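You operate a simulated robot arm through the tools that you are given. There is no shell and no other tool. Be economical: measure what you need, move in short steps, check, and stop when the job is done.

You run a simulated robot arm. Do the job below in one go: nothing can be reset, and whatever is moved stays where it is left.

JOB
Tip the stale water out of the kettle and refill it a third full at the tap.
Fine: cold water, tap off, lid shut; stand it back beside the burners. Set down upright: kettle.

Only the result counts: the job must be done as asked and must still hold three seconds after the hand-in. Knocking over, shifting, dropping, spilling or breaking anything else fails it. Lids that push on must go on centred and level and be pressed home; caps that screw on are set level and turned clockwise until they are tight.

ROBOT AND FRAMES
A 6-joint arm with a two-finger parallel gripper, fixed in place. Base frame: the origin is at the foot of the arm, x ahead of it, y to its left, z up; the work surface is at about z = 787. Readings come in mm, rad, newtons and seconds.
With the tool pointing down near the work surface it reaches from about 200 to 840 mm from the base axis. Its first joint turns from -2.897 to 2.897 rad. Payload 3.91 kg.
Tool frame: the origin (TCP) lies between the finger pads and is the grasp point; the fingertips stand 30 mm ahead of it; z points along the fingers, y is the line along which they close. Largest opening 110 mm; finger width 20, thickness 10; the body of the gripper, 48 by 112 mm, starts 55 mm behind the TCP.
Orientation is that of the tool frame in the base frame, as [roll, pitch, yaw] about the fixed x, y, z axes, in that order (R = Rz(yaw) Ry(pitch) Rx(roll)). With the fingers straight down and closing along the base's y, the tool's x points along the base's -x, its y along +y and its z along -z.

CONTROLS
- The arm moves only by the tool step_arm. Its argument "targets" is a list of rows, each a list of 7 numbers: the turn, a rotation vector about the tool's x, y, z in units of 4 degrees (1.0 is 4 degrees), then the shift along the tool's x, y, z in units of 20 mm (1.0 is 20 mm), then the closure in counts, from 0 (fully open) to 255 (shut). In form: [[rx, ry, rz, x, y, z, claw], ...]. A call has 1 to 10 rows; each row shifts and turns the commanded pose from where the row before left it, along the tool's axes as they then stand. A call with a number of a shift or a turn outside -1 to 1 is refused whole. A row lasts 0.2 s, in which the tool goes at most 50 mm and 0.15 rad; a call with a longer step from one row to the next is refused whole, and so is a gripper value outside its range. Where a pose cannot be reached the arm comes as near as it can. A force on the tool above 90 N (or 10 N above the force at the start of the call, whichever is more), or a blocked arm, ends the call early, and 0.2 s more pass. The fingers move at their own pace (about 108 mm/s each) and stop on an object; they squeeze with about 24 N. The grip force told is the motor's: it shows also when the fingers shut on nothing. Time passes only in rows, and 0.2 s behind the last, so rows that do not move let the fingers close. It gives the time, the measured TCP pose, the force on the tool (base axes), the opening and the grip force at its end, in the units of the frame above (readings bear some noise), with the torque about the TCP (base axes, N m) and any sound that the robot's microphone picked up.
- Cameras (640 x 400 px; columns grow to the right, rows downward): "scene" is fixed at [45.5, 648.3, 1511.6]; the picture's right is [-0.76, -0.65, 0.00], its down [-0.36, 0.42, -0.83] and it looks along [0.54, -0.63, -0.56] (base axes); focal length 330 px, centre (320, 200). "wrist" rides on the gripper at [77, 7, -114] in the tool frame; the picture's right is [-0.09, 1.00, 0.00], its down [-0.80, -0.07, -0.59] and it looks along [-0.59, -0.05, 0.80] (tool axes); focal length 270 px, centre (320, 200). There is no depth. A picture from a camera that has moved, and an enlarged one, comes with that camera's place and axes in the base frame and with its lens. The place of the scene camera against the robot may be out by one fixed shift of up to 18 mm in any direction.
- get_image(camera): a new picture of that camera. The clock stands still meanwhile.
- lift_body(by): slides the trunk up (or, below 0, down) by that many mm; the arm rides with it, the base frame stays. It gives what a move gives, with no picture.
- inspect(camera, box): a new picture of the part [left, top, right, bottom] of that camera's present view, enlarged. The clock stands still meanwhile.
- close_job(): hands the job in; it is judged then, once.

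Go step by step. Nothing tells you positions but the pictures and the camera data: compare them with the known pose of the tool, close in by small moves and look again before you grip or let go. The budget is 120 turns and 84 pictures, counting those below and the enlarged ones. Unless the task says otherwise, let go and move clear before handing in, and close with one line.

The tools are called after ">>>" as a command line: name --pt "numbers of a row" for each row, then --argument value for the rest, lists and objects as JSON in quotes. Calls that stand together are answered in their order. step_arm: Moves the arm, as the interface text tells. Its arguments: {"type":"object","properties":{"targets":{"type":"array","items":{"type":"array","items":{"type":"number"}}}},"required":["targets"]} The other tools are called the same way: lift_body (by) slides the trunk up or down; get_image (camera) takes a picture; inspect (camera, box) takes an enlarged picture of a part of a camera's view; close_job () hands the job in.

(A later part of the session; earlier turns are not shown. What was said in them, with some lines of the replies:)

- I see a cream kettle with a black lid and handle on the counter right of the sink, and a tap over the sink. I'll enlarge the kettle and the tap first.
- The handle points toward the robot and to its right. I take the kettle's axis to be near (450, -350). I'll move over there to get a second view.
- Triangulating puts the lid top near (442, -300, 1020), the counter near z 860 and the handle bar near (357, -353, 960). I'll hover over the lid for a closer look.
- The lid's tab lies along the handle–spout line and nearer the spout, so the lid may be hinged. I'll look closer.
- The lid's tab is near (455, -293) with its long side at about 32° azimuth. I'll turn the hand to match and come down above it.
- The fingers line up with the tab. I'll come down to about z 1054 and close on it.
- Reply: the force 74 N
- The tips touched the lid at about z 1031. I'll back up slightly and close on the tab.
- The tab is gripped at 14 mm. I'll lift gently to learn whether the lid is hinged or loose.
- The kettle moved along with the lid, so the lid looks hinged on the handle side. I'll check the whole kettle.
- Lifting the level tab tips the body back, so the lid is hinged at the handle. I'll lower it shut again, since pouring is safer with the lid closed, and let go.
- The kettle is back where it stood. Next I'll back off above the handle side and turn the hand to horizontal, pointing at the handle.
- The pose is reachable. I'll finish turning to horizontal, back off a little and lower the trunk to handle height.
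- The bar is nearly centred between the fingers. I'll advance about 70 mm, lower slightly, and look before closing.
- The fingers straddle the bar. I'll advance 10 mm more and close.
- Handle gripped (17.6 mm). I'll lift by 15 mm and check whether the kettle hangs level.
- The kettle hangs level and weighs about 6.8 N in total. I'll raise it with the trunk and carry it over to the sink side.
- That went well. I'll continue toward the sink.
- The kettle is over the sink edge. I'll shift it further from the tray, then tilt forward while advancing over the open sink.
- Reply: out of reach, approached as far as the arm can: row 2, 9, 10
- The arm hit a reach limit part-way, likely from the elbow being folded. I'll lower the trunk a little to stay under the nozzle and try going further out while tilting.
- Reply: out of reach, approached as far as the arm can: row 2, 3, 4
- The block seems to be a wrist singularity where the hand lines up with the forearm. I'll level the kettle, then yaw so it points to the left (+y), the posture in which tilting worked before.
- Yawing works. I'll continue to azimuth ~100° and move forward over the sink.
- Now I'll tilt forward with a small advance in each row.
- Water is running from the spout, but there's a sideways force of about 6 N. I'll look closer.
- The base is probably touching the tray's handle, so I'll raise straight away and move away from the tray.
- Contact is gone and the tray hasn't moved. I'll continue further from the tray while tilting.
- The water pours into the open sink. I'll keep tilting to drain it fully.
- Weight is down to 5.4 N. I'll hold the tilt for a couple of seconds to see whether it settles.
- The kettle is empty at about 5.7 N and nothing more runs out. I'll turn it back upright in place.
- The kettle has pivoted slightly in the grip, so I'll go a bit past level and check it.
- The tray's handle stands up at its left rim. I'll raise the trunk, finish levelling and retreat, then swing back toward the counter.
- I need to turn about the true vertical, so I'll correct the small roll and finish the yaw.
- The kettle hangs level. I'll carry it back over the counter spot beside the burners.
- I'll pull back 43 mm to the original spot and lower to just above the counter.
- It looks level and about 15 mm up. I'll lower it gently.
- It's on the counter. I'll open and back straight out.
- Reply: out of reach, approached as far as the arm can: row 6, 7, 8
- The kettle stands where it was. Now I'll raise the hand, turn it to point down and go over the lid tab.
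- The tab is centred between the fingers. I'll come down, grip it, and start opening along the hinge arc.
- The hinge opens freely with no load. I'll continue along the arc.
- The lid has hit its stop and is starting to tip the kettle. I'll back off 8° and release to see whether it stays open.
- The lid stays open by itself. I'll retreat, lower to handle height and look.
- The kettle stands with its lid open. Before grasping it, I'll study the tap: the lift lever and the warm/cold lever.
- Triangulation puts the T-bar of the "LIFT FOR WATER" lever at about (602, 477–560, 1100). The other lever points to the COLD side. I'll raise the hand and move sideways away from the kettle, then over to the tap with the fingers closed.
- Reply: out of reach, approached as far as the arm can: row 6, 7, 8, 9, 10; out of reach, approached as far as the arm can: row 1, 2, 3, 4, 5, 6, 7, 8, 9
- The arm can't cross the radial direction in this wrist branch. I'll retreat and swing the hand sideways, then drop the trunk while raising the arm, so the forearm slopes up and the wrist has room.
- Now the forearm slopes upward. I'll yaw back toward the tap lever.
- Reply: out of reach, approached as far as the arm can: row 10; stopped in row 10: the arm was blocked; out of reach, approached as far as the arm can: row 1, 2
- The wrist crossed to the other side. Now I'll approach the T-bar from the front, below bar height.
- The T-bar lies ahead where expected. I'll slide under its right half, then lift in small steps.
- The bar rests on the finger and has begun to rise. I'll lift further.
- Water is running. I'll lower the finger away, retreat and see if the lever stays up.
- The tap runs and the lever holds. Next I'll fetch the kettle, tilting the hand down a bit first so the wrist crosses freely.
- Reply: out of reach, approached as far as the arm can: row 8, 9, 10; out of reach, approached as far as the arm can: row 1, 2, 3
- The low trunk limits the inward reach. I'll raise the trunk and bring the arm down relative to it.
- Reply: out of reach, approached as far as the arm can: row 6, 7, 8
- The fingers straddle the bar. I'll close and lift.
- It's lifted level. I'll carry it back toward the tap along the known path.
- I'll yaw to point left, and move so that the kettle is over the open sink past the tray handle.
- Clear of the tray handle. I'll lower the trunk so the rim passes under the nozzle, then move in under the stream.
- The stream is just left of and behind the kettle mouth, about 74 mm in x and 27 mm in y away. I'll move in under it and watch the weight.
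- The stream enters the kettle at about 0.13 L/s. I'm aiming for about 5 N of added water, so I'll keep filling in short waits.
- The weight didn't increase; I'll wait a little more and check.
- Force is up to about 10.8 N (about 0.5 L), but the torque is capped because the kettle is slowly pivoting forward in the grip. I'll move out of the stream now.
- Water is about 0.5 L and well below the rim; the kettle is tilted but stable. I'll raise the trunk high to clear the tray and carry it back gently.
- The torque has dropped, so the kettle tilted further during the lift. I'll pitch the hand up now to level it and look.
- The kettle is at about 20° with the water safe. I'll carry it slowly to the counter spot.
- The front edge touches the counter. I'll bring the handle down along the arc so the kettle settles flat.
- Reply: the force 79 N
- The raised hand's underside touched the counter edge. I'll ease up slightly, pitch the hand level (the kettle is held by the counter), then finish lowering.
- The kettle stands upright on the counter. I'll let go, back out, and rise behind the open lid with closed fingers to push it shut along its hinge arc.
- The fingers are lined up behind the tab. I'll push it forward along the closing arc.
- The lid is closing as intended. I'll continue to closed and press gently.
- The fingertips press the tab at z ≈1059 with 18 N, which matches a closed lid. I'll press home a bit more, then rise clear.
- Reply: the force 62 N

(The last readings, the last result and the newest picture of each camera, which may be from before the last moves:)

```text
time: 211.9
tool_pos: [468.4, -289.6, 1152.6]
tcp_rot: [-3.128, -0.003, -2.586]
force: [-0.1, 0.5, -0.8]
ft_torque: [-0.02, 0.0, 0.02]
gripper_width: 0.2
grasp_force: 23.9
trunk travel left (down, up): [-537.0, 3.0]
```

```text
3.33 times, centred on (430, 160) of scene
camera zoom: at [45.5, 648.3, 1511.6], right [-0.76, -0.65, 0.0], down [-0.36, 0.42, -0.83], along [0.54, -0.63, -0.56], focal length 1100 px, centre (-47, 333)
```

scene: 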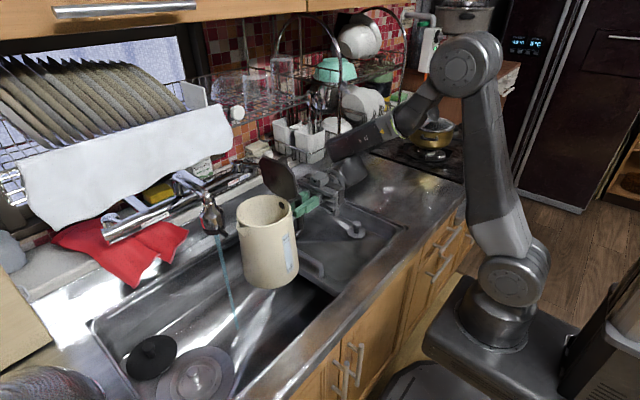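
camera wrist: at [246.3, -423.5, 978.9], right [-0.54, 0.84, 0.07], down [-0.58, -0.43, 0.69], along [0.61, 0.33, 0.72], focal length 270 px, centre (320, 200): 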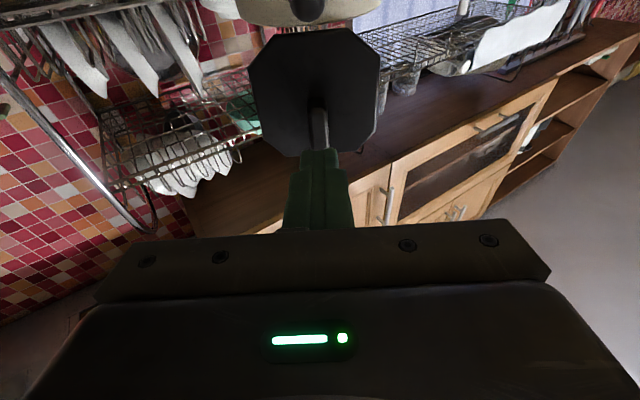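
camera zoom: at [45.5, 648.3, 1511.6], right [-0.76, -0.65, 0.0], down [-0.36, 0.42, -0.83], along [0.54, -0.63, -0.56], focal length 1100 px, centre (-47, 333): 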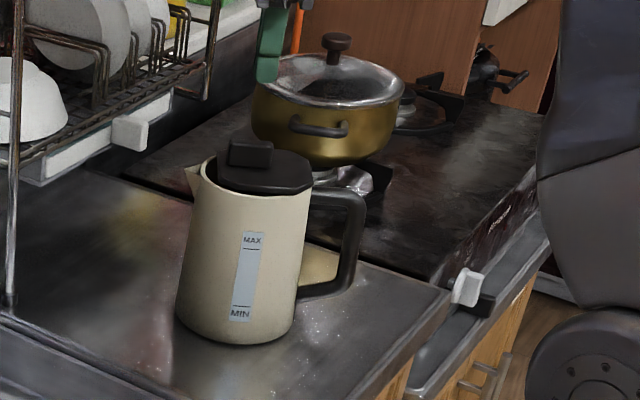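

The lid is shut and the kettle stands beside the burners. Now the tap: I'll travel over with the hand pointing down, lowering the trunk as I go.

>>> step_arm --pt "0 0 0 -0.3 1 -0.5 255" --pt "0 0 0 -0.54 1 -0.5 255" --pt "0 0 0 -0.54 1 -0.5 255" --pt "0 0 0 -0.54 1 -0.5 255" --pt "0 0 0 -0.54 1 -0.5 255" --pt "0 0 0 -0.54 1 -0.5 255" --pt "0 0 0 -0.54 1 -0.5 255" --pt "0 0 0 -0.54 1 -0.5 255" --pt "0 0 0 -0.54 1 -0.5 255" --pt "0 0 0 -0.54 1 -0.5 255"

>>> lift_body --by -100

>>> step_arm --pt "0 0 0 -0.54 1 -0.5 255" --pt "0 0 0 -0.54 1 -0.5 255" --pt "0 0 0 -0.54 1 -0.5 255" --pt "0 0 0 -0.54 1 -0.5 255" --pt "0 0 0 -0.54 1 -0.5 255" --pt "0 0 0 -0.54 1 -0.5 255" --pt "0 0 0 -0.54 1 -0.5 255" --pt "0 0 0 -0.54 1 -0.5 255" --pt "0 0 0 -0.54 1 -0.5 255" --pt "0 0 0 -0.54 1 -0.5 255"

>>> lift_body --by -100

>>> step_arm --pt "0 0 0 -0.54 1 -0.5 255" --pt "0 0 0 -0.54 1 -0.5 255" --pt "0 0 0 -0.54 1 -0.5 255" --pt "0 0 0 -0.54 1 -0.5 255" --pt "0 0 0 -0.54 1 -0.5 255" --pt "0 0 0 -0.54 1 -0.5 255" --pt "0 0 0 -0.54 1 -0.5 255" --pt "0 0 0 0 0 0 255"

```text
time: 214.1
tool_pos: [449.6, -62.1, 1249.2]
tcp_rot: [-3.127, -0.004, -2.585]
force: [0.4, 0.8, 0.5]
ft_torque: [0.02, 0.01, 0.02]
gripper_width: 0.1
grasp_force: 24.3
trunk travel left (down, up): [-537.0, 3.0]
```

```text
time: 215.4
tool_pos: [449.8, -62.2, 1149.1]
tcp_rot: [-3.127, -0.002, -2.584]
force: [-0.5, 0.0, 0.1]
ft_torque: [0.0, 0.0, 0.02]
gripper_width: 0.0
grasp_force: 24.0
trunk travel left (down, up): [-437.0, 103.0]
```

```text
time: 217.6
tool_pos: [435.9, 166.2, 1245.5]
tcp_rot: [-3.126, -0.004, -2.584]
force: [-0.1, -0.4, -0.6]
ft_torque: [-0.03, 0.02, 0.01]
gripper_width: 0.2
grasp_force: 24.4
trunk travel left (down, up): [-437.0, 103.0]
```

```text
time: 219.0
tool_pos: [435.9, 164.2, 1145.1]
tcp_rot: [-3.128, -0.004, -2.584]
force: [0.0, 0.4, 0.0]
ft_torque: [-0.01, -0.03, 0.03]
gripper_width: 0.3
grasp_force: 24.3
trunk travel left (down, up): [-337.0, 203.0]
```

```text
time: 220.8
tool_pos: [427.4, 327.3, 1214.3]
tcp_rot: [-3.127, -0.003, -2.585]
force: [-0.2, 0.0, 0.5]
ft_torque: [0.0, -0.04, 0.01]
gripper_width: 0.1
grasp_force: 24.3
trunk travel left (down, up): [-337.0, 203.0]
```

Now I'll pitch the hand up to about 45° below horizontal.

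>>> step_arm --pt "0 -1 0 0 0.5 -0.5 255" --pt "0 -1 0 0 0.5 -0.5 255" --pt "0 -1 0 0 0.5 -0.5 255" --pt "0 -1 0 0 0.5 -0.5 255" --pt "0 -1 0 0 0.5 0 255" --pt "0 -1 0 0 0.5 0 255" --pt "0 -1 0 0 0.5 0 255" --pt "0 -1 0 0 0.5 0 255" --pt "0 -1 0 0 0 0 255" --pt "0 -1 0 0 0 0 255"

>>> lift_body --by -60

```text
time: 223.0
tool_pos: [379.3, 391.7, 1250.3]
tcp_rot: [-3.122, 0.694, -2.573]
force: [-1.3, -0.6, 0.3]
ft_torque: [0.02, 0.01, 0.01]
gripper_width: 0.0
grasp_force: 23.5
trunk travel left (down, up): [-337.0, 203.0]
```

```text
time: 224.0
tool_pos: [380.0, 389.9, 1190.6]
tcp_rot: [-3.124, 0.695, -2.571]
force: [1.1, 0.2, 0.1]
ft_torque: [0.0, 0.0, 0.02]
gripper_width: 0.1
grasp_force: 24.1
trunk travel left (down, up): [-277.0, 263.0]
```

I'll advance so the fingertips are just above the raised T-bar.

>>> step_arm --pt "0 0 0 -0.96 -0.16 0.86 255" --pt "0 0 0 -0.96 -0.16 0.86 255" --pt "0 0 0 -0.96 -0.16 0.86 255" --pt "0 0 0 -0.96 -0.16 0.86 255" --pt "0 0 0 -0.96 -0.16 0.86 255" --pt "0 0 0 -0.96 -0.16 0.86 255" --pt "0 0 0 -0.96 -0.16 0.86 255" --pt "0 0 0 -0.96 -0.16 0.86 255" --pt "0 0 0 -0.96 -0.16 0.86 255" --pt "0 0 0 0 0 0 255"

>>> inspect --camera "scene" --box '[90, 120, 300, 280]'

```text
time: 226.2
tool_pos: [594.1, 489.0, 1182.6]
tcp_rot: [-3.123, 0.694, -2.572]
force: [0.0, 0.6, -0.9]
ft_torque: [-0.02, -0.05, 0.0]
gripper_width: 0.3
grasp_force: 23.8
trunk travel left (down, up): [-277.0, 263.0]
```

```text
2.50 times, centred on (195, 200) of scene
camera zoom: at [45.5, 648.3, 1511.6], right [-0.76, -0.65, 0.0], down [-0.36, 0.42, -0.83], along [0.54, -0.63, -0.56], focal length 825 px, centre (632, 200)
```

zoom: 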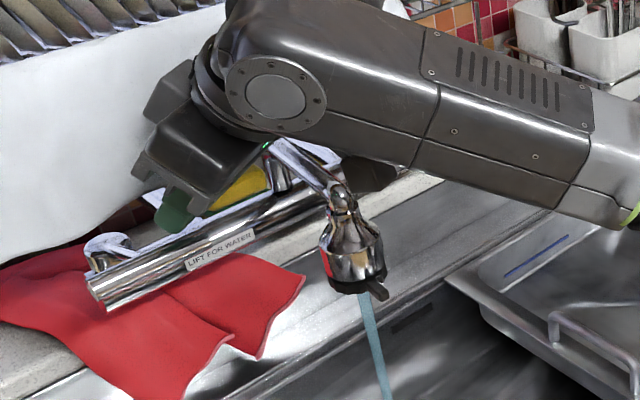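

The fingertips are above the bar. I'll press it straight down in steps.

>>> step_arm --pt "0 0 0 0.257 0 0.306 255" --pt "0 0 0 0.257 0 0.306 255" --pt "0 0 0 0.257 0 0.306 255" --pt "0 0 0 0.257 0 0.306 255" --pt "0 0 0 0 0 0 255"

>>> step_arm --pt "0 0 0 0.257 0 0.306 255" --pt "0 0 0 0.257 0 0.306 255" --pt "0 0 0 0 0 0 255"

```text
time: 227.4
tool_pos: [595.2, 489.2, 1149.3]
tcp_rot: [-3.122, 0.693, -2.574]
force: [0.3, -0.7, -0.3]
ft_torque: [0.03, -0.02, 0.01]
gripper_width: 0.0
grasp_force: 24.1
trunk travel left (down, up): [-277.0, 263.0]
```

```text
time: 228.2
tool_pos: [592.7, 488.6, 1134.9]
tcp_rot: [-3.123, 0.695, -2.576]
force: [-0.1, -0.3, 0.0]
ft_torque: [-0.03, 0.01, -0.01]
gripper_width: 0.0
grasp_force: 23.9
trunk travel left (down, up): [-277.0, 263.0]
```

>>> step_arm --pt "0 0 0 0.16 0 0.19 255" --pt "0 0 0 0.16 0 0.19 255" --pt "0 0 0 0 0 0 255"

>>> inspect --camera "scene" --box '[90, 140, 300, 300]'

```text
time: 229.0
tool_pos: [591.4, 487.5, 1131.4]
tcp_rot: [-3.125, 0.703, -2.574]
force: [1.6, 3.6, 25.8]
ft_torque: [0.21, -0.31, 0.03]
gripper_width: 0.1
grasp_force: 23.9
trunk travel left (down, up): [-277.0, 263.0]
```

```text
2.50 times, centred on (195, 220) of scene
camera zoom: at [45.5, 648.3, 1511.6], right [-0.76, -0.65, 0.0], down [-0.36, 0.42, -0.83], along [0.54, -0.63, -0.56], focal length 825 px, centre (632, 150)
```

zoom: 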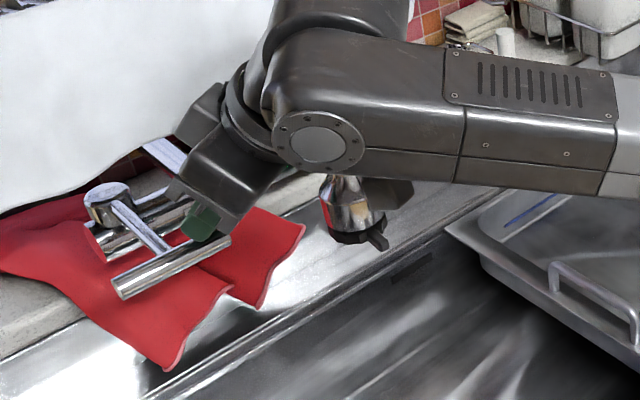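

The lever is at its stop and the stream has stopped. I'll withdraw up and back, then take a last look.

>>> step_arm --pt "0 0 0 -0.257 0 -0.306 255" --pt "0 0 0 -0.4 0 -0.46 255" --pt "0 0 0 -0.2 0 -0.46 255" --pt "0 0 0 0.7 0 -0.64 255" --pt "0 0 0 0.76 0 -0.64 255" --pt "0 0 0 0.76 0 -0.64 255" --pt "0 0 0 0.76 0 -0.64 255" --pt "0 0 0 0.76 0 -0.64 255" --pt "0 0 0 0.76 0 -0.64 255" --pt "0 0 0 0 0 0 255"

>>> get_image --camera "scene"

```text
time: 231.2
tool_pos: [489.9, 424.2, 1156.6]
tcp_rot: [-3.122, 0.695, -2.573]
force: [-0.1, -0.2, -0.4]
ft_torque: [0.01, 0.03, -0.03]
gripper_width: 0.1
grasp_force: 24.5
trunk travel left (down, up): [-277.0, 263.0]
```

```text
0 pictures are left
```

scene: 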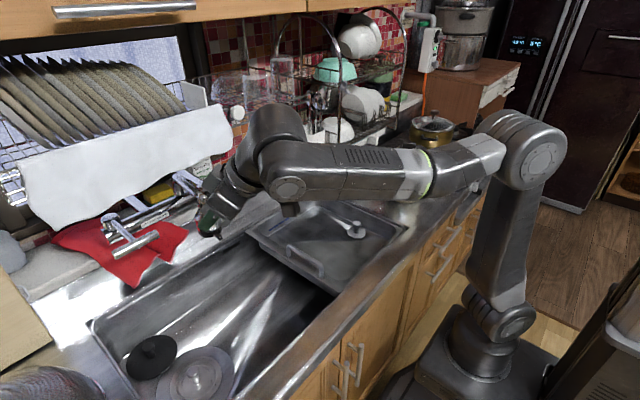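

The tap is off with no stream, the lever is back down, nothing else has moved, and the hand is clear. I'm handing in now.

>>> close_job

```text
The job is handed in.
```

The stale water is out and the kettle is refilled with cold water and set upright beside the burners. The lid is pressed shut and the tap is off. I put in about 0.5 L, judged by weight against a capacity I estimated at 1.5–1.7 L, so "a third full" is approximate.
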